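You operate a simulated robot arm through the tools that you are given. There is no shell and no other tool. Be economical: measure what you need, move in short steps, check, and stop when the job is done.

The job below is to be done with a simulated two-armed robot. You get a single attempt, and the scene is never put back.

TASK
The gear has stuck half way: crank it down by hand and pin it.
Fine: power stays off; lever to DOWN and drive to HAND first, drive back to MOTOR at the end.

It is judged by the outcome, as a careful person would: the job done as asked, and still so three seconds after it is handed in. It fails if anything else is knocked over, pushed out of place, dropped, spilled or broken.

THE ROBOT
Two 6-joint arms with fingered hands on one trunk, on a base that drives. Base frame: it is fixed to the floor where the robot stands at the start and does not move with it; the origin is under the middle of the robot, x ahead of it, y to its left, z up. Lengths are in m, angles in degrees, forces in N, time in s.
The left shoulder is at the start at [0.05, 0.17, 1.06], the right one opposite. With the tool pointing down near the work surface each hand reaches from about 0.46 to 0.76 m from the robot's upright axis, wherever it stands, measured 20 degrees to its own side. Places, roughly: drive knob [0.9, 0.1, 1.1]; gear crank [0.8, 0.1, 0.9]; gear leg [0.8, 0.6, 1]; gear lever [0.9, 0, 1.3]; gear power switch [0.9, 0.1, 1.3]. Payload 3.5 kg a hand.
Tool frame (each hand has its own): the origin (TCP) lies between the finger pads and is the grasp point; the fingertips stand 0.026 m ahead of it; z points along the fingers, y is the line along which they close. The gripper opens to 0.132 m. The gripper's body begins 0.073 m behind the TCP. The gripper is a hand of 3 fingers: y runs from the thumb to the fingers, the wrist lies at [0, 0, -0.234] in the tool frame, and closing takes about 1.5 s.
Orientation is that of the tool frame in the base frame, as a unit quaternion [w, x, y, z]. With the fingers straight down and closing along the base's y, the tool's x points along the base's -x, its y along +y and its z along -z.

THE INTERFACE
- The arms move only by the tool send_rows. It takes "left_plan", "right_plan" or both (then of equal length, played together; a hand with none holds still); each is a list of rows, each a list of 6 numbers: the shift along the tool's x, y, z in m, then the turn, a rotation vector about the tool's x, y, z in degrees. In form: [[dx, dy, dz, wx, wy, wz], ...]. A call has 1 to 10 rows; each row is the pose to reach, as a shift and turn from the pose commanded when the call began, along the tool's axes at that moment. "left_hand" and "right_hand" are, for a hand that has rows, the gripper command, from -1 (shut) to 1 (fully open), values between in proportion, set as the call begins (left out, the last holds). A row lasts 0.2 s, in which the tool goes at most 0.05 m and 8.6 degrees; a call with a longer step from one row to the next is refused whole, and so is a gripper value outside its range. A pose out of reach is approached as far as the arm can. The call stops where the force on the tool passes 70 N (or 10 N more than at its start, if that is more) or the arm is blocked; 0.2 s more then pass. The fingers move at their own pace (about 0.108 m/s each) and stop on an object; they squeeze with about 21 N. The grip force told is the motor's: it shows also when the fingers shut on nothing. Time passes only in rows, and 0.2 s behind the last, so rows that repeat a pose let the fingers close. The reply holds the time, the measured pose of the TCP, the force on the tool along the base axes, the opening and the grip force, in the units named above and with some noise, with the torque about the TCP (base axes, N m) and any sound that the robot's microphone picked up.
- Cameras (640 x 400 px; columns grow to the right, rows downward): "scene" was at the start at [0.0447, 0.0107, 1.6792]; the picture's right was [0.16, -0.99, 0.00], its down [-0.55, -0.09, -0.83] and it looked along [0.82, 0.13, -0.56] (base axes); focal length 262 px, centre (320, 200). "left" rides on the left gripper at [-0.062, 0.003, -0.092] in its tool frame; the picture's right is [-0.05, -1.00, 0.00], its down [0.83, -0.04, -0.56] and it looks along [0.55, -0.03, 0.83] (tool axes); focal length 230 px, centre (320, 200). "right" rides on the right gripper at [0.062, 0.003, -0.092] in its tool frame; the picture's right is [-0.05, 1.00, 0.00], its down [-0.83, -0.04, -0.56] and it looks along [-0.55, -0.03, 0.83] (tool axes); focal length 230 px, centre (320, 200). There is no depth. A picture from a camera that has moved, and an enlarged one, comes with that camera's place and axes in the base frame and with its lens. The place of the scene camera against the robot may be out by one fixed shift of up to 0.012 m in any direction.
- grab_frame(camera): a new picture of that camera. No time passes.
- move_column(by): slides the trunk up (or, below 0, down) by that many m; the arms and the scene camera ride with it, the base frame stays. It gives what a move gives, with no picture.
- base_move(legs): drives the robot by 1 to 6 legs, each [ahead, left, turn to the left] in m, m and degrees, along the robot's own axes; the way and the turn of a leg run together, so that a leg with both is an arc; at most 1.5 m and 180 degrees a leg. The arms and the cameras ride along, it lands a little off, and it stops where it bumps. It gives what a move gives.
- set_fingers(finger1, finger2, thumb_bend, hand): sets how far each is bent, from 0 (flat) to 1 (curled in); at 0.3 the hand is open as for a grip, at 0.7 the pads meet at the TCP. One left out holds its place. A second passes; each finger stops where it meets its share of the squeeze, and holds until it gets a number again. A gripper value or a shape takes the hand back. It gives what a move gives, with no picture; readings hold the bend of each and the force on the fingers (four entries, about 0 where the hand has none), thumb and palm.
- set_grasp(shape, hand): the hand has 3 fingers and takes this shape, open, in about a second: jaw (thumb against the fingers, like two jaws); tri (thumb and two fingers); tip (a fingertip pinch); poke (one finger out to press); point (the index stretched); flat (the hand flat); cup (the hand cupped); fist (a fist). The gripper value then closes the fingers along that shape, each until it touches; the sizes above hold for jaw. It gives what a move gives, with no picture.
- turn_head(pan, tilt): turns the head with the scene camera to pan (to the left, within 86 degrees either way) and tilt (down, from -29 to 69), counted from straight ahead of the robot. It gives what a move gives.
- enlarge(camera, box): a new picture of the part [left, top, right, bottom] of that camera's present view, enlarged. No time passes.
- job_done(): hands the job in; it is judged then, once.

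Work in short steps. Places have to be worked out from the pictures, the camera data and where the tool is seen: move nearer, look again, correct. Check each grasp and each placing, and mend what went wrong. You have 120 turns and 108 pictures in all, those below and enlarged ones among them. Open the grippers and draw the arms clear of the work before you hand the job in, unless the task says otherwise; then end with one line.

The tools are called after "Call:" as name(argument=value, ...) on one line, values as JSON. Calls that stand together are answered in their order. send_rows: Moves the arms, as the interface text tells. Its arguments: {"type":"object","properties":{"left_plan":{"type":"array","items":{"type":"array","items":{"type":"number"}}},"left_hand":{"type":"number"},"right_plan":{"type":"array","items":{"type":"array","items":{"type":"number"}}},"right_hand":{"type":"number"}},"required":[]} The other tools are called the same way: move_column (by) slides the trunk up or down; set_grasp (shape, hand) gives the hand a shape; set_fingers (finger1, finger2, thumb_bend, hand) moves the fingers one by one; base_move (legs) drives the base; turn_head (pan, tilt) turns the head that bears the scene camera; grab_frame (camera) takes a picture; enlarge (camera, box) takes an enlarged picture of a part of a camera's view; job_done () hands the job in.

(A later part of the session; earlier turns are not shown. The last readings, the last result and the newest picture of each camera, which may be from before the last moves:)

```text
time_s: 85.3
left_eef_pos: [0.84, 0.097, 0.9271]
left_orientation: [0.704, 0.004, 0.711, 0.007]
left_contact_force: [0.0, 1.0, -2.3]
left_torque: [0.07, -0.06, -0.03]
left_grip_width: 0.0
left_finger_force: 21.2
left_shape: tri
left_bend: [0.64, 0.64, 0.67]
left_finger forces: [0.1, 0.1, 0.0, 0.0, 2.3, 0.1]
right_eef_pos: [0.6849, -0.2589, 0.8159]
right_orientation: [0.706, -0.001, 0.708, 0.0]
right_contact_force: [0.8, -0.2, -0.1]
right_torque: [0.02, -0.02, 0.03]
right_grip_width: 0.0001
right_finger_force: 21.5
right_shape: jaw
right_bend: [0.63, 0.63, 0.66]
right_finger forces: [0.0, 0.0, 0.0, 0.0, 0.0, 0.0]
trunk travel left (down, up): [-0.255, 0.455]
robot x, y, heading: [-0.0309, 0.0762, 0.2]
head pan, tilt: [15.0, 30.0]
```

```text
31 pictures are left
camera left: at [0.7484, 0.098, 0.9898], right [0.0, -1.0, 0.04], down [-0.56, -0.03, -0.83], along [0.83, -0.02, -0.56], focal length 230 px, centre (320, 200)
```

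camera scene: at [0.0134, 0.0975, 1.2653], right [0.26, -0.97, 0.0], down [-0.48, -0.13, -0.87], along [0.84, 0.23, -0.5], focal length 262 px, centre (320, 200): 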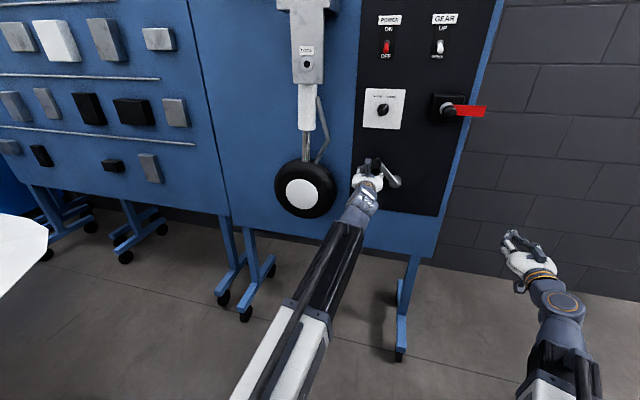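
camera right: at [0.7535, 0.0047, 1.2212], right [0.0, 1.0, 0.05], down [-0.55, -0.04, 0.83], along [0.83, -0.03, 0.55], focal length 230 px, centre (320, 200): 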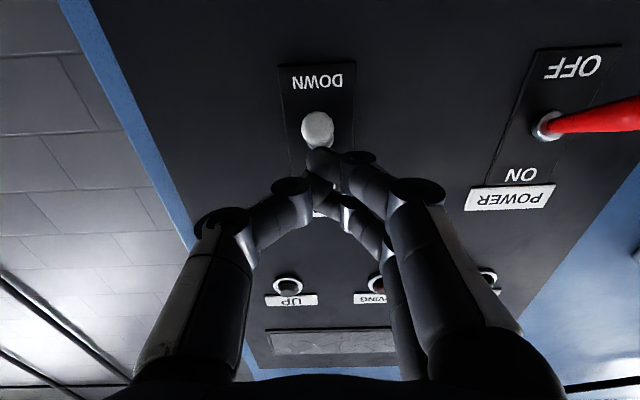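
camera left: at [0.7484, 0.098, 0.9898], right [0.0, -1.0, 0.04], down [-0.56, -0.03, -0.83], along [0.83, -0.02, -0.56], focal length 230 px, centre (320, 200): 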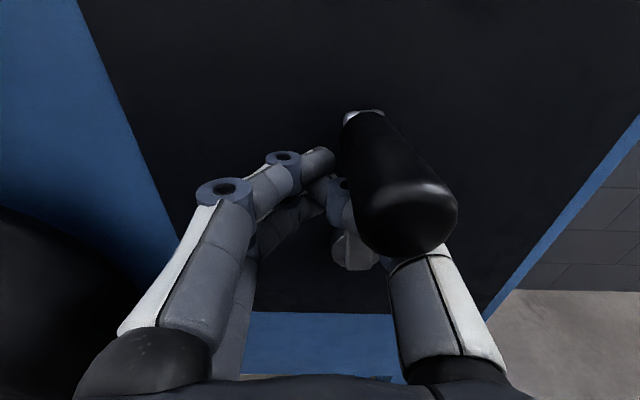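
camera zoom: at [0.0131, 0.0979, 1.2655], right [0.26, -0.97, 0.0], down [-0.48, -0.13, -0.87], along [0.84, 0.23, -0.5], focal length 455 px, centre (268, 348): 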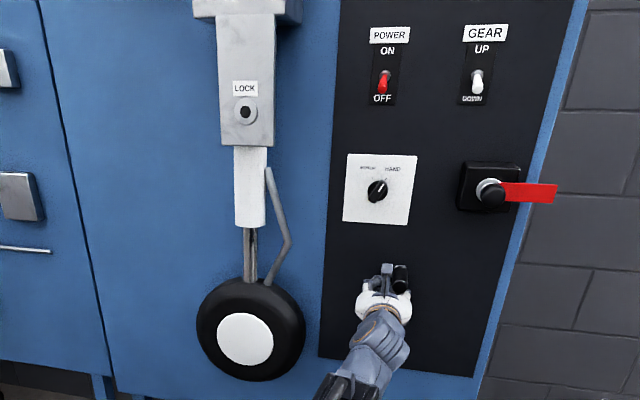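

The leg looks vertical. I check the lock hole closely, and push a little further right to see whether there is a stop.

Call:
send_rows(left_plan=[[0.002, -0.015, 0, 0, 0, 0], [0.002, -0.03, 0, 0, 0, 0], [0.004, -0.042, 0, 0, 0, 0]])

Call:
enlarge(camera="scene", box=[280, 30, 340, 80])

Call:
grab_frame(camera="left")

```text
time_s: 86.1
left_eef_pos: [0.8392, 0.0525, 0.9223]
left_orientation: [0.703, 0.005, 0.711, 0.006]
left_contact_force: [-0.2, 0.8, -1.3]
left_torque: [-0.03, 0.02, 0.01]
left_grip_width: 0.0
left_finger_force: 21.4
left_shape: tri
left_bend: [0.64, 0.64, 0.67]
left_finger forces: [0.0, 0.0, 0.0, 0.1, 0.1, 0.0]
right_eef_pos: [0.6836, -0.2587, 0.8155]
right_orientation: [0.706, -0.002, 0.708, 0.001]
right_contact_force: [-0.6, 0.8, -0.2]
right_torque: [-0.03, 0.03, 0.0]
right_grip_width: 0.0
right_finger_force: 20.9
right_shape: jaw
right_bend: [0.63, 0.63, 0.66]
right_finger forces: [0.0, 0.1, 0.0, 0.0, 0.0, 0.0]
trunk travel left (down, up): [-0.255, 0.455]
robot x, y, heading: [-0.0353, 0.0796, 0.3]
head pan, tilt: [15.0, 30.0]
```

```text
8.00 times, centred on (310, 55) of scene
camera zoom: at [0.0129, 0.0977, 1.2654], right [0.26, -0.97, 0.0], down [-0.48, -0.13, -0.87], along [0.84, 0.23, -0.5], focal length 2095 px, centre (400, 1360)
```

zoom: 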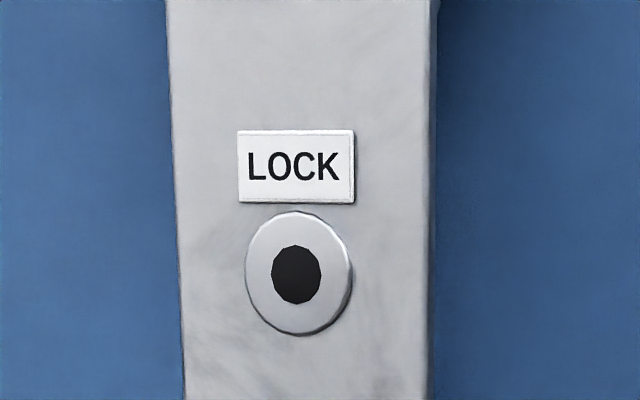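

```text
29 pictures are left
camera left: at [0.7479, 0.0548, 0.9844], right [0.0, -1.0, 0.04], down [-0.56, -0.03, -0.82], along [0.83, -0.02, -0.56], focal length 230 px, centre (320, 200)
```

left: 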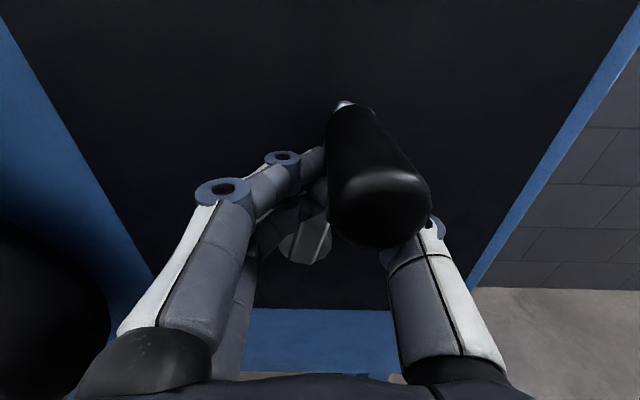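

The handle is at about 374° (second turn) and no stop has been felt yet. I re-enter on its left and push further to find the end stop.

Call:
send_rows(left_plan=[[0.006, 0, -0.0, 0, 0, 0], [0.006, 0, -0.045, 0, 0, 0], [0.006, 0, -0.09, 0, 0, 0], [0.0, 0, -0.125, 0, 0, 0], [-0.02, 0.03, -0.125, 0, 0, 0], [-0.029, 0.056, -0.125, 0, 0, 0], [-0.029, 0.056, -0.08, 0, 0, 0], [-0.029, 0.056, -0.04, 0, 0, 0], [-0.029, 0.056, 0, 0, 0, 0]])

Call:
send_rows(left_plan=[[0.0, -0.02, 0, 0, 0, 0], [0.0, -0.04, 0, 0, 0, 0], [0.002, -0.06, 0, 0, 0, 0], [0.008, -0.08, 0, 0, 0, 0], [0.018, -0.097, 0, 0, 0, 0], [0.032, -0.112, 0, 0, 0, 0]])

Call:
grab_frame(camera="left")

Call:
enlarge(camera="scene", box=[250, 0, 450, 230])

```text
time_s: 88.1
left_eef_pos: [0.8427, 0.1047, 0.9497]
left_orientation: [0.703, 0.005, 0.711, 0.008]
left_contact_force: [-1.2, -0.4, 0.0]
left_torque: [-0.03, 0.01, 0.02]
left_grip_width: 0.0
left_finger_force: 20.5
left_shape: tri
left_bend: [0.64, 0.64, 0.67]
left_finger forces: [0.0, 0.1, 0.0, 0.0, 0.1, 0.0]
right_eef_pos: [0.6842, -0.2586, 0.8157]
right_orientation: [0.707, -0.001, 0.707, 0.001]
right_contact_force: [-0.8, 0.4, 0.9]
right_torque: [-0.01, 0.0, 0.01]
right_grip_width: 0.0002
right_finger_force: 20.9
right_shape: jaw
right_bend: [0.63, 0.63, 0.66]
right_finger forces: [0.0, 0.0, 0.1, 0.1, 0.1, 0.1]
trunk travel left (down, up): [-0.255, 0.455]
robot x, y, heading: [-0.0308, 0.075, 0.0]
head pan, tilt: [15.0, 30.0]
```

```text
time_s: 89.5
left_eef_pos: [0.8426, -0.004, 0.9177]
left_orientation: [0.703, 0.005, 0.711, 0.007]
left_contact_force: [-1.2, 0.1, -0.5]
left_torque: [0.0, 0.01, 0.01]
left_grip_width: 0.0
left_finger_force: 21.2
left_shape: tri
left_bend: [0.64, 0.64, 0.67]
left_finger forces: [0.1, 0.0, 0.0, 0.0, 0.0, 0.1]
right_eef_pos: [0.6846, -0.2589, 0.8146]
right_orientation: [0.707, -0.001, 0.707, 0.001]
right_contact_force: [-0.3, 0.5, 0.2]
right_torque: [-0.03, -0.04, -0.02]
right_grip_width: 0.0
right_finger_force: 20.8
right_shape: jaw
right_bend: [0.63, 0.63, 0.66]
right_finger forces: [0.1, 0.0, 0.1, 0.0, 0.1, 0.0]
trunk travel left (down, up): [-0.255, 0.455]
robot x, y, heading: [-0.0294, 0.0785, 0.1]
head pan, tilt: [15.0, 30.0]
```

```text
28 pictures are left
camera left: at [0.7504, -0.0022, 0.9801], right [0.0, -1.0, 0.03], down [-0.56, -0.03, -0.82], along [0.83, -0.02, -0.56], focal length 230 px, centre (320, 200)
```

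left: 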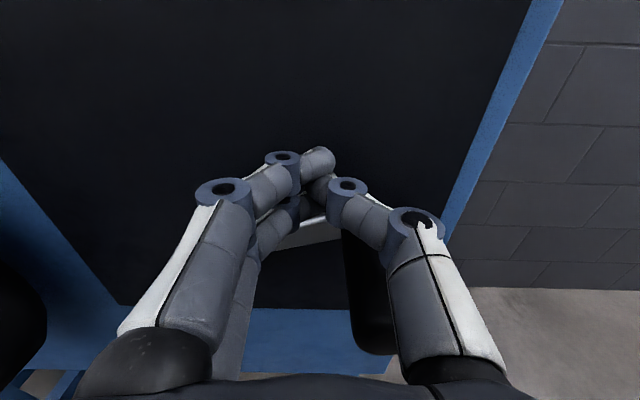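

```text
1.74 times, centred on (350, 115) of scene
camera zoom: at [0.0128, 0.0977, 1.2654], right [0.26, -0.97, 0.0], down [-0.48, -0.13, -0.87], along [0.84, 0.23, -0.5], focal length 455 px, centre (268, 348)
```

zoom: 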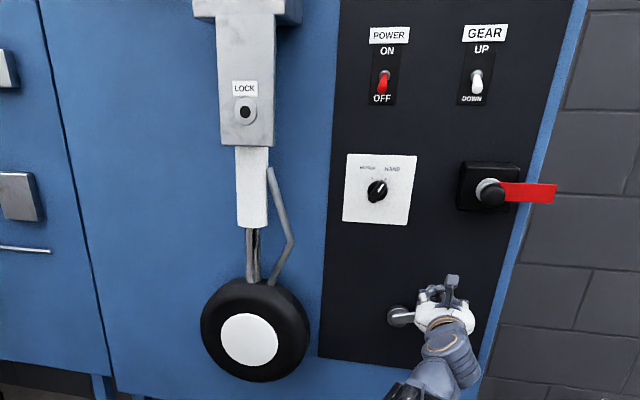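

The leg moved a little more with the crank horizontal on the right. I continue down the right side toward the stop.

Call:
send_rows(left_plan=[[0.014, -0.012, 0, 0, 0, 0], [0.034, -0.02, 0, 0, 0, 0], [0.056, -0.025, 0, 0, 0, 0], [0.078, -0.025, 0, 0, 0, 0], [0.1, -0.022, 0, 0, 0, 0], [0.115, -0.014, 0, 0, 0, 0]])

Call:
grab_frame(camera="left")

Call:
enlarge(camera="scene", box=[250, 0, 450, 230])

```text
time_s: 90.9
left_eef_pos: [0.8379, -0.016, 0.8022]
left_orientation: [0.703, 0.005, 0.711, 0.008]
left_contact_force: [0.4, 3.7, 3.8]
left_torque: [0.14, -0.02, -0.02]
left_grip_width: 0.0
left_finger_force: 21.4
left_shape: tri
left_bend: [0.64, 0.64, 0.67]
left_finger forces: [0.0, 3.8, 0.1, 0.0, 0.0, 0.0]
right_eef_pos: [0.685, -0.2578, 0.8156]
right_orientation: [0.707, -0.002, 0.708, 0.001]
right_contact_force: [-0.4, -1.0, 0.2]
right_torque: [0.03, 0.03, -0.04]
right_grip_width: 0.0
right_finger_force: 20.9
right_shape: jaw
right_bend: [0.63, 0.63, 0.66]
right_finger forces: [0.1, 0.0, 0.0, 0.0, 0.0, 0.0]
trunk travel left (down, up): [-0.255, 0.455]
robot x, y, heading: [-0.0315, 0.0819, 0.1]
head pan, tilt: [15.0, 30.0]
```

```text
26 pictures are left
camera left: at [0.7468, -0.0132, 0.8645], right [0.01, -1.0, 0.03], down [-0.56, -0.03, -0.83], along [0.83, -0.02, -0.56], focal length 230 px, centre (320, 200)
```

left: 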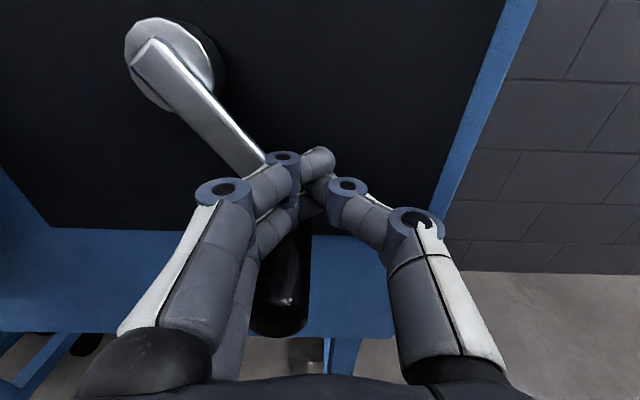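

```text
1.74 times, centred on (350, 115) of scene
camera zoom: at [0.0125, 0.0979, 1.2655], right [0.26, -0.97, 0.0], down [-0.48, -0.13, -0.87], along [0.84, 0.23, -0.5], focal length 455 px, centre (268, 348)
```

zoom: 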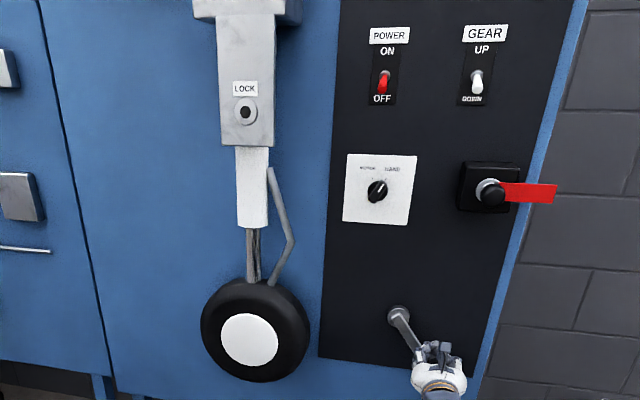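

The leg no longer moves although the crank does, so it is fully down. I withdraw the left hand, then raise the trunk for the pin.

Call:
send_rows(left_plan=[[-0.008, 0.0, 0, 0, 0, 0], [-0.008, 0, -0.045, 0, 0, 0], [-0.008, 0, -0.09, 0, 0, 0], [-0.008, 0, -0.135, 0, 0, 0], [-0.008, 0.03, -0.17, 0, 0, 0], [-0.008, 0.075, -0.19, 0, 0, 0], [-0.008, 0.12, -0.2, 0, 0, 0], [-0.008, 0.165, -0.2, 0, 0, 0], [-0.008, 0.21, -0.2, 0, 0, 0], [-0.008, 0.25, -0.2, 0, 0, 0]])

Call:
move_column(by=0.26)

Call:
send_rows(right_plan=[[0, 0.04, 0, 0, 0, 0], [-0.01, 0.08, -0.01, 0, 0, 0], [-0.02, 0.12, -0.02, 0, 0, 0], [-0.03, 0.16, -0.02, 0, 0, 0], [-0.04, 0.2, -0.02, 0, 0, 0], [-0.04, 0.217, -0.02, 0, 0, 0]], right_hand=0.3)

Call:
grab_frame(camera="right")

Call:
grab_frame(camera="scene")

```text
time_s: 93.1
left_eef_pos: [0.6736, 0.2337, 0.8203]
left_orientation: [0.703, 0.006, 0.711, 0.007]
left_contact_force: [0.0, 0.1, 0.6]
left_torque: [0.0, -0.03, 0.02]
left_grip_width: 0.0001
left_finger_force: 21.1
left_shape: tri
left_bend: [0.64, 0.64, 0.67]
left_finger forces: [0.0, 0.0, 0.1, 0.0, 0.1, 0.0]
left hand out of reach, approached as far as the arm can: row 7, 8, 9, 10
right_eef_pos: [0.6845, -0.2594, 0.8157]
right_orientation: [0.707, -0.001, 0.708, 0.001]
right_contact_force: [0.2, -0.4, 0.9]
right_torque: [0.0, 0.01, 0.0]
right_grip_width: 0.0
right_finger_force: 20.7
right_shape: jaw
right_bend: [0.63, 0.63, 0.66]
right_finger forces: [0.1, 0.0, 0.1, 0.0, 0.0, 0.0]
trunk travel left (down, up): [-0.255, 0.455]
robot x, y, heading: [-0.0315, 0.0782, 0.1]
head pan, tilt: [15.0, 30.0]
```

```text
time_s: 95.8
left_eef_pos: [0.6722, 0.2331, 1.0799]
left_orientation: [0.703, 0.005, 0.711, 0.007]
left_contact_force: [1.4, 0.5, 0.3]
left_torque: [-0.03, 0.01, -0.01]
left_grip_width: 0.0
left_finger_force: 21.1
left_shape: tri
left_bend: [0.64, 0.64, 0.67]
left_finger forces: [0.0, 0.0, 0.0, 0.0, 0.0, 0.0]
right_eef_pos: [0.6845, -0.2577, 1.0758]
right_orientation: [0.707, -0.002, 0.707, 0.001]
right_contact_force: [-0.3, 0.3, -0.6]
right_torque: [0.01, 0.05, 0.03]
right_grip_width: 0.0
right_finger_force: 20.6
right_shape: jaw
right_bend: [0.63, 0.63, 0.66]
right_finger forces: [0.0, 0.0, 0.1, 0.0, 0.0, 0.0]
trunk travel left (down, up): [-0.515, 0.195]
robot x, y, heading: [-0.0352, 0.0826, 0.4]
head pan, tilt: [15.0, 30.0]
```

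```text
time_s: 97.2
left_eef_pos: [0.6717, 0.234, 1.08]
left_orientation: [0.703, 0.005, 0.711, 0.007]
left_contact_force: [-0.1, -0.3, -0.1]
left_torque: [0.03, 0.0, -0.03]
left_grip_width: 0.0
left_finger_force: 21.4
left_shape: tri
left_bend: [0.64, 0.64, 0.67]
left_finger forces: [0.0, 0.0, 0.1, 0.0, 0.0, 0.0]
right_eef_pos: [0.663, -0.0408, 1.1142]
right_orientation: [0.707, -0.001, 0.708, 0.0]
right_contact_force: [0.7, -1.1, 0.0]
right_torque: [-0.02, -0.03, 0.0]
right_grip_width: 0.0857
right_finger_force: 0.1
right_shape: jaw
right_bend: [0.7, 0.7, 0.68]
right_finger forces: [0.1, 0.0, 0.0, 0.1, 0.0, 0.0]
right hand out of reach, approached as far as the arm can: row 3, 4
trunk travel left (down, up): [-0.515, 0.195]
robot x, y, heading: [-0.0293, 0.0745, 0.3]
head pan, tilt: [15.0, 30.0]
```

```text
24 pictures are left
camera right: at [0.5717, -0.0387, 1.0535], right [0.0, 1.0, 0.05], down [-0.55, -0.04, 0.83], along [0.83, -0.03, 0.55], focal length 230 px, centre (320, 200)
```

right: 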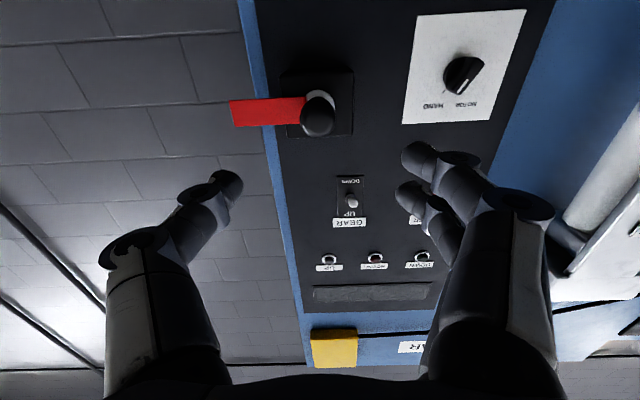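

```text
23 pictures are left
camera scene: at [0.0128, 0.0977, 1.5254], right [0.26, -0.97, 0.0], down [-0.48, -0.13, -0.87], along [0.84, 0.23, -0.5], focal length 262 px, centre (320, 200)
```

scene: 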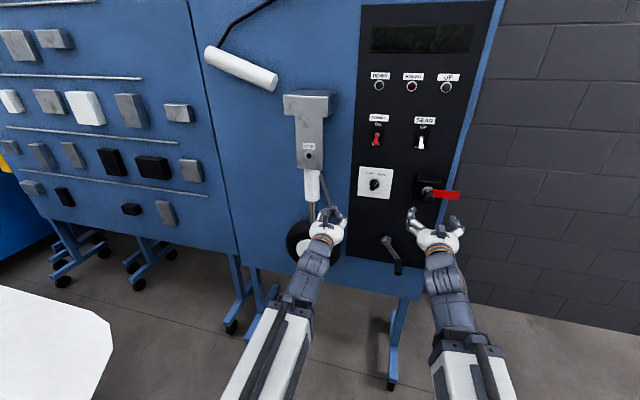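

The pin head is at about [0.793, −0.043, 1.107], with the flag sticking out sideways. I roll the right hand −90° so the fingers close vertically and clear the flag.

Call:
send_rows(right_plan=[[0.001, 0, 0, 0, 0, -8.5], [0.002, 0, 0, 0, 0, -17], [0.003, 0, 0, 0, 0, -25.5], [0.004, -0.001, 0, 0, 0, -34], [0.005, -0.002, 0, 0, 0, -42.5], [0.006, -0.002, 0, 0, 0, -51], [0.007, -0.002, 0, 0, 0, -59.5], [0.007, -0.002, 0, 0, 0, -68], [0.007, -0.002, 0, 0, 0, -76.5], [0.007, -0.002, 0, 0, 0, -85]])

Call:
grab_frame(camera="right")

```text
time_s: 99.4
left_eef_pos: [0.6717, 0.2333, 1.0808]
left_orientation: [0.703, 0.005, 0.711, 0.007]
left_contact_force: [-0.3, -0.4, -0.1]
left_torque: [0.01, -0.01, 0.02]
left_grip_width: 0.0
left_finger_force: 21.0
left_shape: tri
left_bend: [0.64, 0.64, 0.67]
left_finger forces: [0.0, 0.0, 0.1, 0.0, 0.1, 0.0]
right_eef_pos: [0.6658, -0.0431, 1.1099]
right_orientation: [0.521, -0.481, 0.521, -0.476]
right_contact_force: [0.2, 0.5, -0.4]
right_torque: [0.01, 0.02, -0.03]
right_grip_width: 0.0856
right_finger_force: 0.0
right_shape: jaw
right_bend: [0.7, 0.7, 0.68]
right_finger forces: [0.1, 0.0, 0.1, 0.0, 0.1, 0.0]
trunk travel left (down, up): [-0.515, 0.195]
robot x, y, heading: [-0.0333, 0.0775, 0.0]
head pan, tilt: [15.0, 30.0]
```

```text
22 pictures are left
camera right: at [0.5733, -0.1047, 1.1012], right [0.0, 0.14, -0.99], down [-0.56, 0.82, 0.11], along [0.83, 0.55, 0.07], focal length 230 px, centre (320, 200)
```

right: 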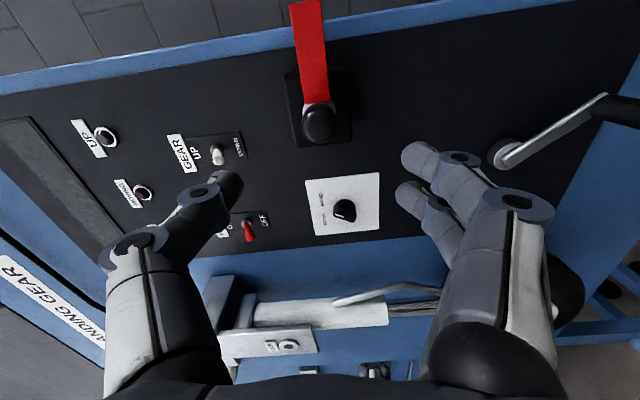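

Well lined up. I advance to put the pads around the pin head.

Call:
send_rows(right_plan=[[0, 0, 0.045, 0, 0, 0], [0, 0, 0.09, 0, 0, 0], [0, 0, 0.125, 0, 0, 0], [0, 0, 0.145, 0, 0, 0]])

Call:
grab_frame(camera="right")

```text
time_s: 100.4
left_eef_pos: [0.6721, 0.233, 1.0804]
left_orientation: [0.703, 0.004, 0.711, 0.007]
left_contact_force: [0.3, 0.1, -0.2]
left_torque: [0.02, -0.01, -0.04]
left_grip_width: 0.0005
left_finger_force: 21.0
left_shape: tri
left_bend: [0.64, 0.64, 0.67]
left_finger forces: [0.0, 0.0, 0.0, 0.0, 0.0, 0.0]
right_eef_pos: [0.8103, -0.0422, 1.1095]
right_orientation: [0.521, -0.479, 0.521, -0.477]
right_contact_force: [0.1, 1.1, 0.5]
right_torque: [0.01, 0.01, 0.0]
right_grip_width: 0.0856
right_finger_force: 0.1
right_shape: jaw
right_bend: [0.7, 0.7, 0.68]
right_finger forces: [0.0, 0.0, 0.0, 0.0, 0.0, 0.0]
trunk travel left (down, up): [-0.515, 0.195]
robot x, y, heading: [-0.0326, 0.0749, 0.2]
head pan, tilt: [15.0, 30.0]
```

```text
21 pictures are left
camera right: at [0.7173, -0.1042, 1.1009], right [0.0, 0.14, -0.99], down [-0.56, 0.82, 0.12], along [0.83, 0.55, 0.07], focal length 230 px, centre (320, 200)
```

right: 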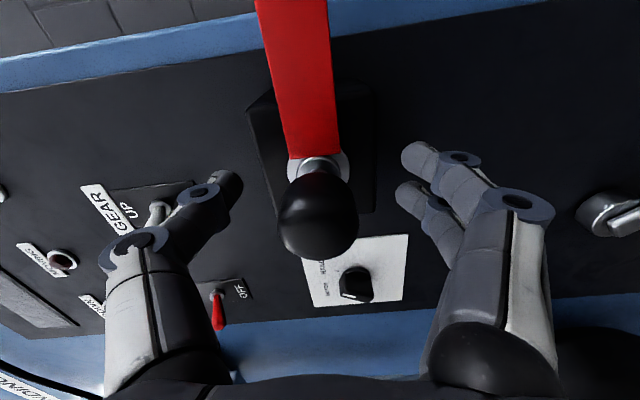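

The head is between the pads. I back off 5 mm to keep the tips off the flag and close.

Call:
send_rows(right_plan=[[0, 0, -0.005, 0, 0, 0], [0, 0, -0.005, 0, 0, 0], [0, 0, -0.005, 0, 0, 0], [0, 0, -0.005, 0, 0, 0], [0, 0, -0.005, 0, 0, 0], [0, 0, -0.005, 0, 0, 0]], right_hand=-1)

Call:
grab_frame(camera="right")

```text
time_s: 101.8
left_eef_pos: [0.672, 0.2337, 1.0797]
left_orientation: [0.702, 0.005, 0.712, 0.008]
left_contact_force: [0.0, 0.4, 0.5]
left_torque: [-0.03, -0.03, -0.02]
left_grip_width: 0.0
left_finger_force: 20.7
left_shape: tri
left_bend: [0.64, 0.64, 0.67]
left_finger forces: [0.0, 0.0, 0.0, 0.1, 0.0, 0.0]
right_eef_pos: [0.8046, -0.0433, 1.1092]
right_orientation: [0.522, -0.479, 0.521, -0.476]
right_contact_force: [7.4, 0.2, 1.1]
right_torque: [0.06, 0.19, 0.03]
right_grip_width: 0.0145
right_finger_force: 20.8
right_shape: jaw
right_bend: [0.71, 0.71, 0.72]
right_finger forces: [8.8, 8.8, 0.1, 0.1, 20.3, 0.1]
trunk travel left (down, up): [-0.515, 0.195]
robot x, y, heading: [-0.0323, 0.0772, 0.1]
head pan, tilt: [15.0, 30.0]
```

```text
20 pictures are left
camera right: at [0.7123, -0.1041, 1.1005], right [0.0, 0.14, -0.99], down [-0.56, 0.82, 0.12], along [0.83, 0.55, 0.08], focal length 230 px, centre (320, 200)
```

right: 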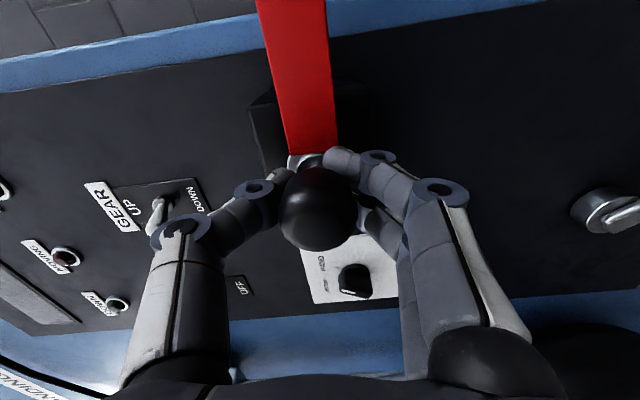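

The pin is gripped. I pull it straight out.

Call:
send_rows(right_plan=[[0, 0, -0.015, 0, 0, 0], [0, 0, -0.03, 0, 0, 0], [0, 0, -0.05, 0, 0, 0], [0, 0, -0.075, 0, 0, 0], [0, 0, -0.1, 0, 0, 0], [0, 0, -0.13, 0, 0, 0]])

Call:
grab_frame(camera="right")

```text
time_s: 103.2
left_eef_pos: [0.6733, 0.2339, 1.0803]
left_orientation: [0.703, 0.004, 0.711, 0.009]
left_contact_force: [0.8, 0.2, 1.4]
left_torque: [0.02, -0.03, -0.01]
left_grip_width: 0.0
left_finger_force: 21.2
left_shape: tri
left_bend: [0.64, 0.64, 0.67]
left_finger forces: [0.0, 0.0, 0.0, 0.0, 0.0, 0.0]
right_eef_pos: [0.6717, -0.0444, 1.1094]
right_orientation: [0.522, -0.479, 0.52, -0.477]
right_contact_force: [-0.4, 0.1, -0.2]
right_torque: [0.02, 0.01, 0.02]
right_grip_width: 0.014
right_finger_force: 21.2
right_shape: jaw
right_bend: [0.71, 0.71, 0.73]
right_finger forces: [11.8, 10.2, 0.2, 0.0, 17.2, 0.0]
trunk travel left (down, up): [-0.515, 0.195]
robot x, y, heading: [-0.0317, 0.0776, 0.1]
head pan, tilt: [15.0, 30.0]
heard: pop
```

```text
19 pictures are left
camera right: at [0.579, -0.1056, 1.1011], right [0.0, 0.14, -0.99], down [-0.56, 0.82, 0.12], along [0.83, 0.55, 0.08], focal length 230 px, centre (320, 200)
```

right: 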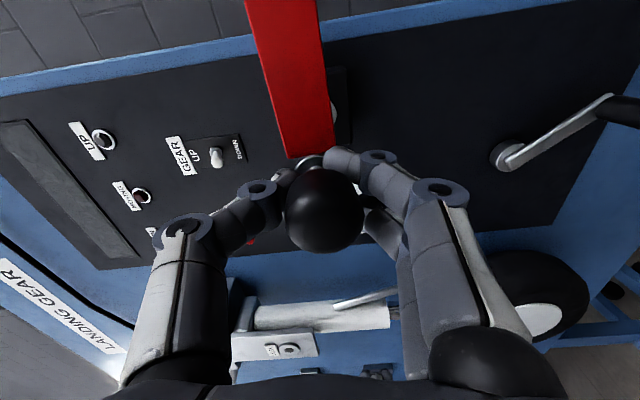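

The pin popped out. The lock hole triangulates to about [0.776, 0.342, 1.228]. I move the left hand further left, then shift the base 0.2 m left.

Call:
send_rows(left_plan=[[0, 0.04, -0.01, 0, 0, 0], [0, 0.08, -0.02, 0, 0, 0], [0, 0.12, -0.03, 0, 0, 0], [0, 0.16, -0.03, 0, 0, 0], [0, 0.2, -0.03, 0, 0, 0], [0, 0.22, -0.03, 0, 0, 0]])

Call:
base_move(legs=[[0, 0.2, 0]])

Call:
grab_frame(camera="scene")

```text
time_s: 104.6
left_eef_pos: [0.6709, 0.3175, 1.0587]
left_orientation: [0.712, -0.034, 0.7, 0.047]
left_contact_force: [0.2, 0.2, -0.2]
left_torque: [-0.01, 0.01, 0.0]
left_grip_width: 0.0
left_finger_force: 20.8
left_shape: tri
left_bend: [0.64, 0.64, 0.67]
left_finger forces: [0.0, 0.1, 0.1, 0.0, 0.1, 0.1]
left hand out of reach, approached as far as the arm can: row 1, 2, 3, 4, 5, 6
right_eef_pos: [0.6729, -0.0445, 1.1093]
right_orientation: [0.522, -0.479, 0.521, -0.476]
right_contact_force: [0.1, -0.1, 0.5]
right_torque: [0.0, -0.01, 0.01]
right_grip_width: 0.014
right_finger_force: 21.3
right_shape: jaw
right_bend: [0.71, 0.71, 0.73]
right_finger forces: [11.8, 10.2, 0.0, 0.0, 17.2, 0.1]
trunk travel left (down, up): [-0.515, 0.195]
robot x, y, heading: [-0.03, 0.0773, 0.2]
head pan, tilt: [15.0, 30.0]
```

```text
time_s: 106.2
left_eef_pos: [0.6704, 0.5203, 1.0589]
left_orientation: [0.712, -0.035, 0.7, 0.047]
left_contact_force: [-0.9, 0.6, -0.5]
left_torque: [0.01, 0.03, 0.0]
left_grip_width: 0.0001
left_finger_force: 20.9
left_shape: tri
left_bend: [0.64, 0.64, 0.67]
left_finger forces: [0.1, 0.0, 0.0, 0.0, 0.0, 0.0]
right_eef_pos: [0.6721, 0.161, 1.1102]
right_orientation: [0.521, -0.48, 0.52, -0.477]
right_contact_force: [0.3, 1.2, 0.2]
right_torque: [0.02, 0.01, 0.04]
right_grip_width: 0.0143
right_finger_force: 20.5
right_shape: jaw
right_bend: [0.71, 0.71, 0.73]
right_finger forces: [11.8, 10.3, 0.0, 0.0, 17.2, 0.0]
trunk travel left (down, up): [-0.515, 0.195]
robot x, y, heading: [-0.0342, 0.2788, 0.4]
head pan, tilt: [15.0, 30.0]
```

```text
18 pictures are left
camera scene: at [0.0123, 0.3003, 1.5253], right [0.26, -0.96, 0.0], down [-0.48, -0.13, -0.87], along [0.84, 0.23, -0.5], focal length 262 px, centre (320, 200)
```

scene: 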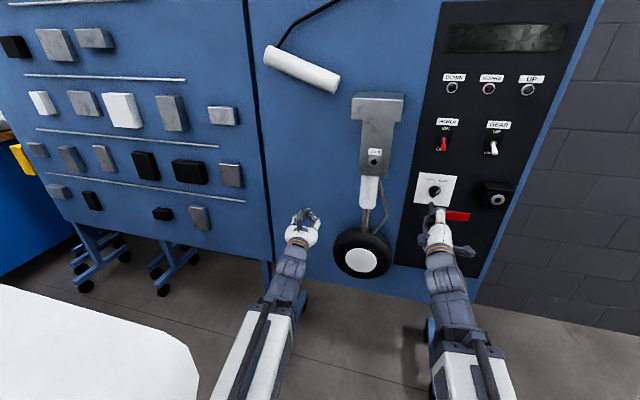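

Lock confirmed at y≈0.341. I retract the right hand and look closely at the pin it holds.

Call:
send_rows(right_plan=[[0, 0, -0.03, 0, 0, 0], [0, 0, -0.06, 0, 0, 0], [-0.04, 0.0, -0.07, 0, 0, 0], [-0.08, 0.0, -0.07, 0, 0, 0], [-0.1, -0.03, -0.07, 0, 0, 0]])

Call:
enlarge(camera="scene", box=[340, 130, 500, 260])

Call:
grab_frame(camera="right")

```text
time_s: 107.4
left_eef_pos: [0.6695, 0.5215, 1.0588]
left_orientation: [0.713, -0.034, 0.699, 0.047]
left_contact_force: [0.6, -0.5, -0.4]
left_torque: [0.02, 0.0, 0.0]
left_grip_width: 0.0001
left_finger_force: 21.2
left_shape: tri
left_bend: [0.64, 0.64, 0.67]
left_finger forces: [0.0, 0.0, 0.0, 0.0, 0.1, 0.0]
right_eef_pos: [0.6253, 0.2662, 1.156]
right_orientation: [0.521, -0.48, 0.52, -0.476]
right_contact_force: [0.7, 0.5, -1.6]
right_torque: [0.02, 0.01, 0.01]
right_grip_width: 0.0142
right_finger_force: 20.8
right_shape: jaw
right_bend: [0.71, 0.71, 0.73]
right_finger forces: [12.0, 10.6, 0.1, 0.1, 17.2, 0.1]
right hand out of reach, approached as far as the arm can: row 1, 2, 3, 4, 5
trunk travel left (down, up): [-0.515, 0.195]
robot x, y, heading: [-0.0291, 0.2826, 0.4]
head pan, tilt: [15.0, 30.0]
```

```text
3.08 times, centred on (420, 195) of scene
camera zoom: at [0.0122, 0.3002, 1.5253], right [0.26, -0.96, 0.0], down [-0.48, -0.13, -0.87], along [0.84, 0.23, -0.5], focal length 806 px, centre (12, 215)
```

zoom: 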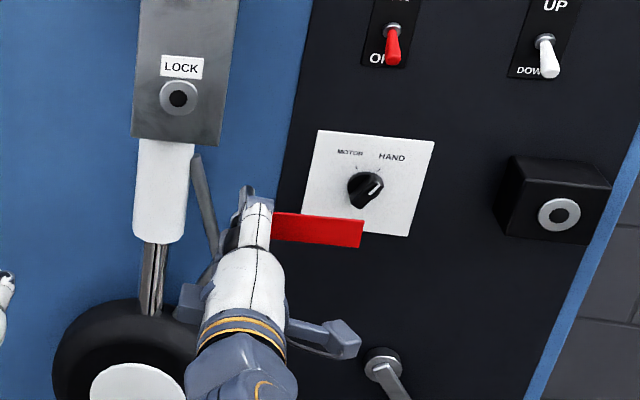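

```text
16 pictures are left
camera right: at [0.5333, 0.2052, 1.1482], right [0.0, 0.14, -0.99], down [-0.56, 0.82, 0.12], along [0.83, 0.55, 0.08], focal length 230 px, centre (320, 200)
```

right: 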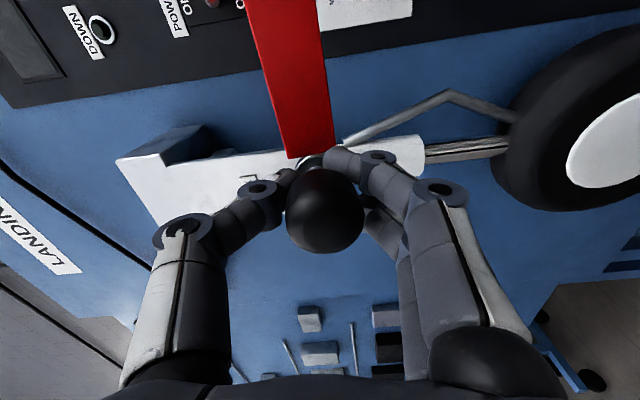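

Comparing holder and lock in the same picture puts the lock hole at about (0.772, 0.342, 1.2235), matching the hand camera. I line the pin up at stand-off.

Call:
send_rows(right_plan=[[-0.02, -0.015, 0.0, 0, 0, 0], [-0.04, -0.03, 0.0, 0, 0, 0], [-0.06, -0.045, 0.0, 0, 0, 0], [-0.0836, -0.0604, 0.0, 0, 0, 0], [-0.0836, -0.0604, 0.0, 0, 0, 0]])

Call:
enlarge(camera="scene", box=[320, 110, 440, 210])

Call:
grab_frame(camera="right")

```text
time_s: 108.6
left_eef_pos: [0.6705, 0.5209, 1.0595]
left_orientation: [0.712, -0.036, 0.699, 0.048]
left_contact_force: [0.1, -0.6, 0.6]
left_torque: [-0.01, -0.01, 0.0]
left_grip_width: 0.0002
left_finger_force: 20.9
left_shape: tri
left_bend: [0.64, 0.64, 0.67]
left_finger forces: [0.0, 0.0, 0.1, 0.0, 0.0, 0.1]
right_eef_pos: [0.6284, 0.3468, 1.2238]
right_orientation: [0.522, -0.479, 0.521, -0.475]
right_contact_force: [-0.7, 0.6, -1.0]
right_torque: [0.02, 0.0, 0.01]
right_grip_width: 0.0141
right_finger_force: 21.3
right_shape: jaw
right_bend: [0.71, 0.71, 0.73]
right_finger forces: [12.1, 10.8, 0.0, 0.0, 17.2, 0.1]
trunk travel left (down, up): [-0.515, 0.195]
robot x, y, heading: [-0.0327, 0.2799, 0.6]
head pan, tilt: [15.0, 30.0]
```

```text
4.00 times, centred on (380, 160) of scene
camera zoom: at [0.0122, 0.3003, 1.5253], right [0.26, -0.96, 0.0], down [-0.48, -0.13, -0.87], along [0.84, 0.23, -0.5], focal length 1048 px, centre (80, 360)
```

zoom: 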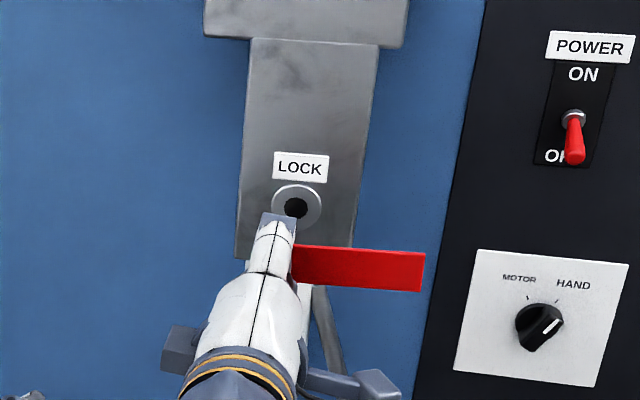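

```text
14 pictures are left
camera right: at [0.5366, 0.2855, 1.2164], right [0.0, 0.14, -0.99], down [-0.56, 0.82, 0.12], along [0.83, 0.55, 0.08], focal length 230 px, centre (320, 200)
```

right: 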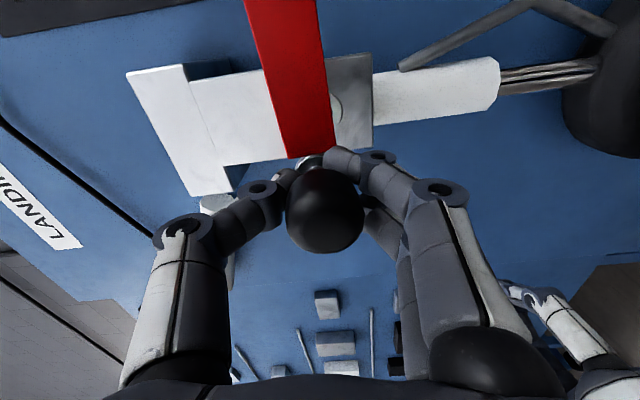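

The hand camera shows the collar's rim beside the flag; I zoom in to fix its centre precisely.

Call:
enlarge(camera="right", box=[270, 40, 400, 180])

```text
2.86 times, centred on (335, 110) of right
camera zoom: at [0.5366, 0.2855, 1.2164], right [0.0, 0.14, -0.99], down [-0.56, 0.82, 0.12], along [0.83, 0.55, 0.08], focal length 657 px, centre (277, 457)
```

zoom: 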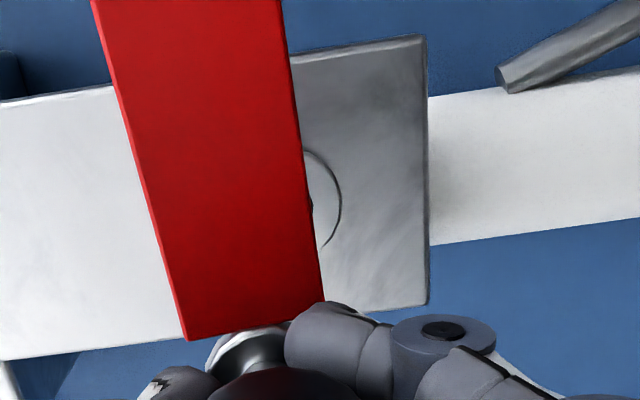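

The refined hole centre is about (y 0.340, z 1.222). I correct by 7 mm and insert slowly, watching force.

Call:
send_rows(right_plan=[[0.0069, 0.0012, 0.0, 0, 0, 0], [0.0069, 0.0012, 0.02, 0, 0, 0], [0.0069, 0.0012, 0.035, 0, 0, 0], [0.0069, 0.0012, 0.045, 0, 0, 0], [0.0069, 0.0012, 0.055, 0, 0, 0], [0.0069, 0.0012, 0.065, 0, 0, 0]])

Call:
enlarge(camera="right", box=[250, 40, 400, 180])

```text
time_s: 110.0
left_eef_pos: [0.67, 0.5215, 1.0585]
left_orientation: [0.713, -0.036, 0.699, 0.048]
left_contact_force: [0.5, 0.5, 0.3]
left_torque: [0.02, 0.02, 0.0]
left_grip_width: 0.0
left_finger_force: 20.8
left_shape: tri
left_bend: [0.64, 0.64, 0.67]
left_finger forces: [0.0, 0.0, 0.0, 0.0, 0.1, 0.0]
right_eef_pos: [0.6936, 0.3406, 1.2219]
right_orientation: [0.523, -0.48, 0.519, -0.476]
right_contact_force: [-9.0, 0.0, -4.0]
right_torque: [-0.01, 0.15, 0.01]
right_grip_width: 0.0143
right_finger_force: 20.7
right_shape: jaw
right_bend: [0.71, 0.71, 0.73]
right_finger forces: [12.2, 13.2, 0.1, 0.0, 19.2, 0.0]
trunk travel left (down, up): [-0.515, 0.195]
robot x, y, heading: [-0.0329, 0.2818, 0.3]
head pan, tilt: [15.0, 30.0]
```

```text
2.86 times, centred on (325, 110) of right
camera zoom: at [0.6011, 0.2779, 1.2152], right [0.0, 0.14, -0.99], down [-0.56, 0.82, 0.12], along [0.83, 0.56, 0.08], focal length 657 px, centre (306, 457)
```

zoom: 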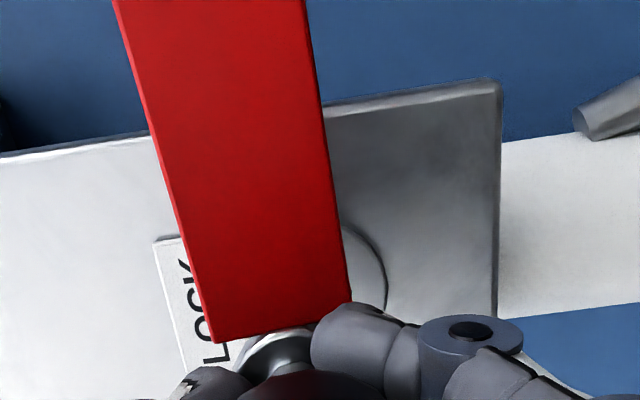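

Light contact (9 N) as the pin reaches the hole; the camera puts the hole at y≈0.338, z≈1.222. I push on gently with a 2 mm y correction.

Call:
send_rows(right_plan=[[0.002, 0.0, 0.0, 0, 0, 0], [0.002, 0.0, 0.006, 0, 0, 0], [0.002, 0.0, 0.012, 0, 0, 0], [0.002, 0.0, 0.018, 0, 0, 0]])

```text
time_s: 110.9
left_eef_pos: [0.664, 0.5218, 1.0622]
left_orientation: [0.714, -0.036, 0.698, 0.049]
left_contact_force: [-0.2, -0.4, 0.7]
left_torque: [0.0, -0.01, 0.01]
left_grip_width: 0.0002
left_finger_force: 20.6
left_shape: tri
left_bend: [0.64, 0.64, 0.67]
left_finger forces: [0.1, 0.0, 0.0, 0.0, 0.0, 0.0]
right_eef_pos: [0.6978, 0.3376, 1.2267]
right_orientation: [0.524, -0.48, 0.519, -0.475]
right_contact_force: [-46.7, -5.3, -6.8]
right_torque: [0.1, 0.38, -0.37]
right_grip_width: 0.0194
right_finger_force: 21.3
right_shape: jaw
right_bend: [0.75, 0.71, 0.74]
right_finger forces: [43.3, 15.8, 0.0, 0.1, 26.4, 0.0]
trunk travel left (down, up): [-0.515, 0.195]
robot x, y, heading: [-0.0332, 0.2807, 0.3]
head pan, tilt: [15.0, 30.0]
stopped in row 4 (right hand): the force on the tool passed its limit at 74 N (the readings are from after the stop); the commanded pose is now the measured one
```

The tip is resting on the face, not in the hole. I back off 12 mm and turn the left hand's camera toward the pin to see the tip from the side.

Call:
send_rows(right_plan=[[0, 0, -0.006, 0, 0, 0], [0, 0, -0.016, 0, 0, 0], [0, 0, -0.016, 0, 0, 0], [0, 0, -0.016, 0, 0, 0], [0, 0, -0.016, 0, 0, 0], [0, 0, -0.016, 0, 0, 0], [0, 0, -0.016, 0, 0, 0]], left_plan=[[-0.02, 0.0, -0.01, 8, 0, 0], [-0.04, 0.0, -0.02, 16, 0, 0], [-0.06, 0.0, -0.02, 24, 0, 0], [-0.08, 0, -0.02, 32, 0, 0], [-0.1, 0, -0.02, 40, 0, 0], [-0.12, 0, -0.02, 48, 0, 0], [-0.14, 0, -0.02, 54, 0, 0]])

Call:
grab_frame(camera="left")

```text
time_s: 112.5
left_eef_pos: [0.6459, 0.5174, 1.2001]
left_orientation: [0.649, 0.292, 0.646, -0.275]
left_contact_force: [0.8, 0.3, 0.4]
left_torque: [0.01, 0.06, 0.01]
left_grip_width: 0.0
left_finger_force: 20.9
left_shape: tri
left_bend: [0.64, 0.64, 0.67]
left_finger forces: [0.0, 0.1, 0.1, 0.1, 0.0, 0.1]
left hand out of reach, approached as far as the arm can: row 1, 2, 3, 4
right_eef_pos: [0.6905, 0.3382, 1.2228]
right_orientation: [0.522, -0.48, 0.52, -0.475]
right_contact_force: [0.2, 0.4, -1.5]
right_torque: [-0.01, 0.0, 0.02]
right_grip_width: 0.0144
right_finger_force: 20.6
right_shape: jaw
right_bend: [0.72, 0.7, 0.72]
right_finger forces: [13.0, 9.5, 0.0, 0.1, 17.2, 0.0]
trunk travel left (down, up): [-0.515, 0.195]
robot x, y, heading: [-0.0335, 0.2815, 0.2]
head pan, tilt: [15.0, 30.0]
```

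```text
11 pictures are left
camera left: at [0.5851, 0.5867, 1.2613], right [-0.74, -0.68, 0.03], down [-0.4, 0.4, -0.83], along [0.55, -0.62, -0.56], focal length 230 px, centre (320, 200)
```

left: 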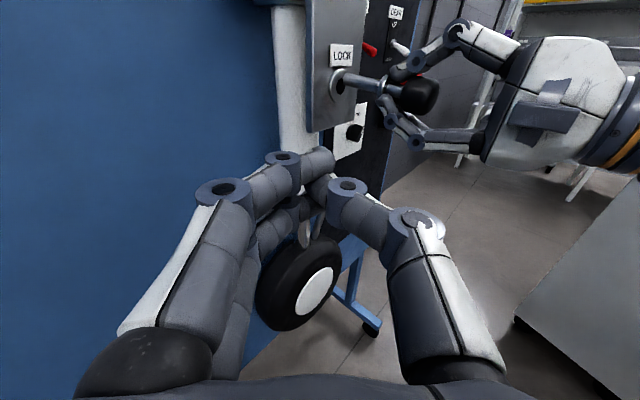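

Excellent side view of the pin and lock; I zoom in.

Call:
enlarge(camera="left", box=[310, 40, 450, 130])

```text
4.44 times, centred on (380, 85) of left
camera zoom: at [0.5851, 0.5867, 1.2613], right [-0.74, -0.68, 0.03], down [-0.4, 0.4, -0.83], along [0.55, -0.62, -0.56], focal length 1022 px, centre (53, 711)
```

zoom: 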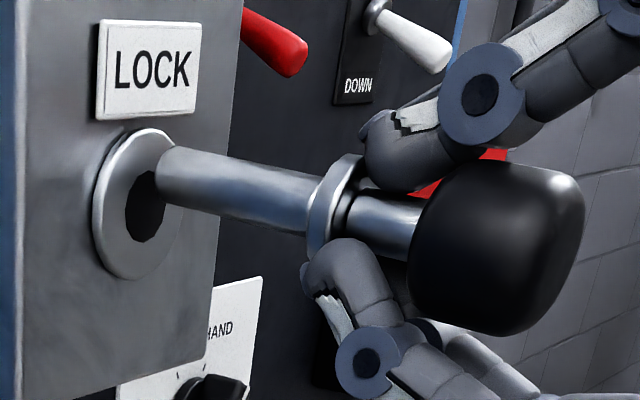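

Clear: the pin axis sits about 7 mm too high at the hole, and y is fine. I lower 7 mm and insert.

Call:
send_rows(right_plan=[[-0.0004, 0.004, 0.0, 0, 0, 0], [-0.0004, 0.0071, 0.0, 0, 0, 0], [-0.0004, 0.0071, 0.008, 0, 0, 0], [-0.0004, 0.0071, 0.016, 0, 0, 0], [-0.0004, 0.0071, 0.022, 0, 0, 0]])

Call:
enlarge(camera="left", box=[310, 40, 450, 130])

```text
time_s: 113.7
left_eef_pos: [0.6467, 0.5174, 1.2003]
left_orientation: [0.65, 0.294, 0.644, -0.275]
left_contact_force: [-0.4, 0.5, 0.2]
left_torque: [0.02, 0.01, 0.01]
left_grip_width: 0.0
left_finger_force: 21.1
left_shape: tri
left_bend: [0.64, 0.64, 0.67]
left_finger forces: [0.0, 0.0, 0.0, 0.0, 0.1, 0.0]
right_eef_pos: [0.7114, 0.3402, 1.2174]
right_orientation: [0.523, -0.48, 0.52, -0.475]
right_contact_force: [0.1, -0.9, -0.9]
right_torque: [0.01, -0.01, -0.04]
right_grip_width: 0.0143
right_finger_force: 20.9
right_shape: jaw
right_bend: [0.72, 0.7, 0.72]
right_finger forces: [12.8, 9.4, 0.0, 0.0, 17.3, 0.0]
trunk travel left (down, up): [-0.515, 0.195]
robot x, y, heading: [-0.033, 0.2786, 0.5]
head pan, tilt: [15.0, 30.0]
```

```text
4.44 times, centred on (380, 85) of left
camera zoom: at [0.5849, 0.5864, 1.2612], right [-0.74, -0.68, 0.03], down [-0.39, 0.39, -0.83], along [0.55, -0.62, -0.56], focal length 1022 px, centre (53, 711)
```

zoom: 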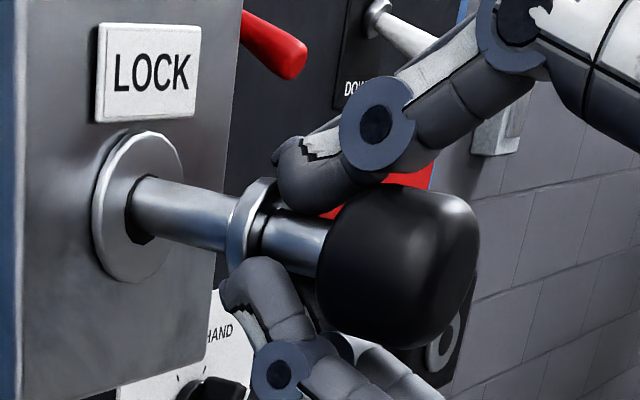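

The pin is in the hole with no side force. I push it home.

Call:
send_rows(right_plan=[[0, 0, 0.01, 0, 0, 0], [0, 0, 0.02, 0, 0, 0], [0, 0, 0.028, 0, 0, 0], [0, 0, 0.034, 0, 0, 0], [0, 0, 0.038, 0, 0, 0]])

Call:
enlarge(camera="left", box=[290, 40, 430, 130])

```text
time_s: 114.9
left_eef_pos: [0.6396, 0.5172, 1.2034]
left_orientation: [0.652, 0.294, 0.643, -0.275]
left_contact_force: [0.5, 0.2, -0.1]
left_torque: [-0.01, 0.02, 0.0]
left_grip_width: 0.0
left_finger_force: 20.9
left_shape: tri
left_bend: [0.64, 0.64, 0.67]
left_finger forces: [0.0, 0.0, 0.0, 0.0, 0.1, 0.0]
right_eef_pos: [0.7426, 0.3395, 1.2182]
right_orientation: [0.523, -0.479, 0.521, -0.474]
right_contact_force: [-49.2, -5.3, -16.4]
right_torque: [0.01, 0.73, -0.31]
right_grip_width: 0.0175
right_finger_force: 20.6
right_shape: jaw
right_bend: [0.74, 0.71, 0.73]
right_finger forces: [38.7, 17.8, 0.0, 0.0, 20.9, 0.0]
trunk travel left (down, up): [-0.515, 0.195]
robot x, y, heading: [-0.0371, 0.2778, 0.5]
head pan, tilt: [15.0, 30.0]
```

```text
4.44 times, centred on (360, 85) of left
camera zoom: at [0.5797, 0.5856, 1.2635], right [-0.74, -0.68, 0.02], down [-0.39, 0.4, -0.83], along [0.55, -0.62, -0.56], focal length 1022 px, centre (142, 711)
```

zoom: 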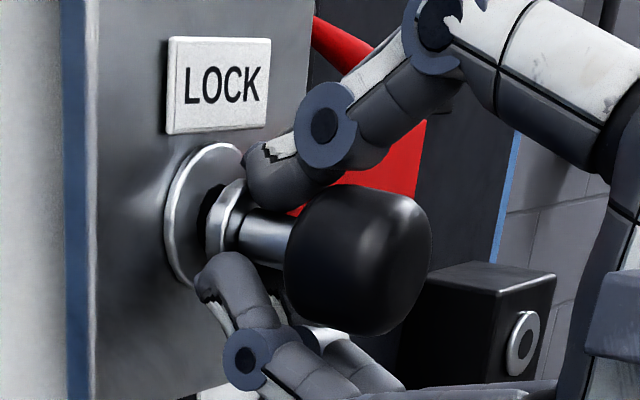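

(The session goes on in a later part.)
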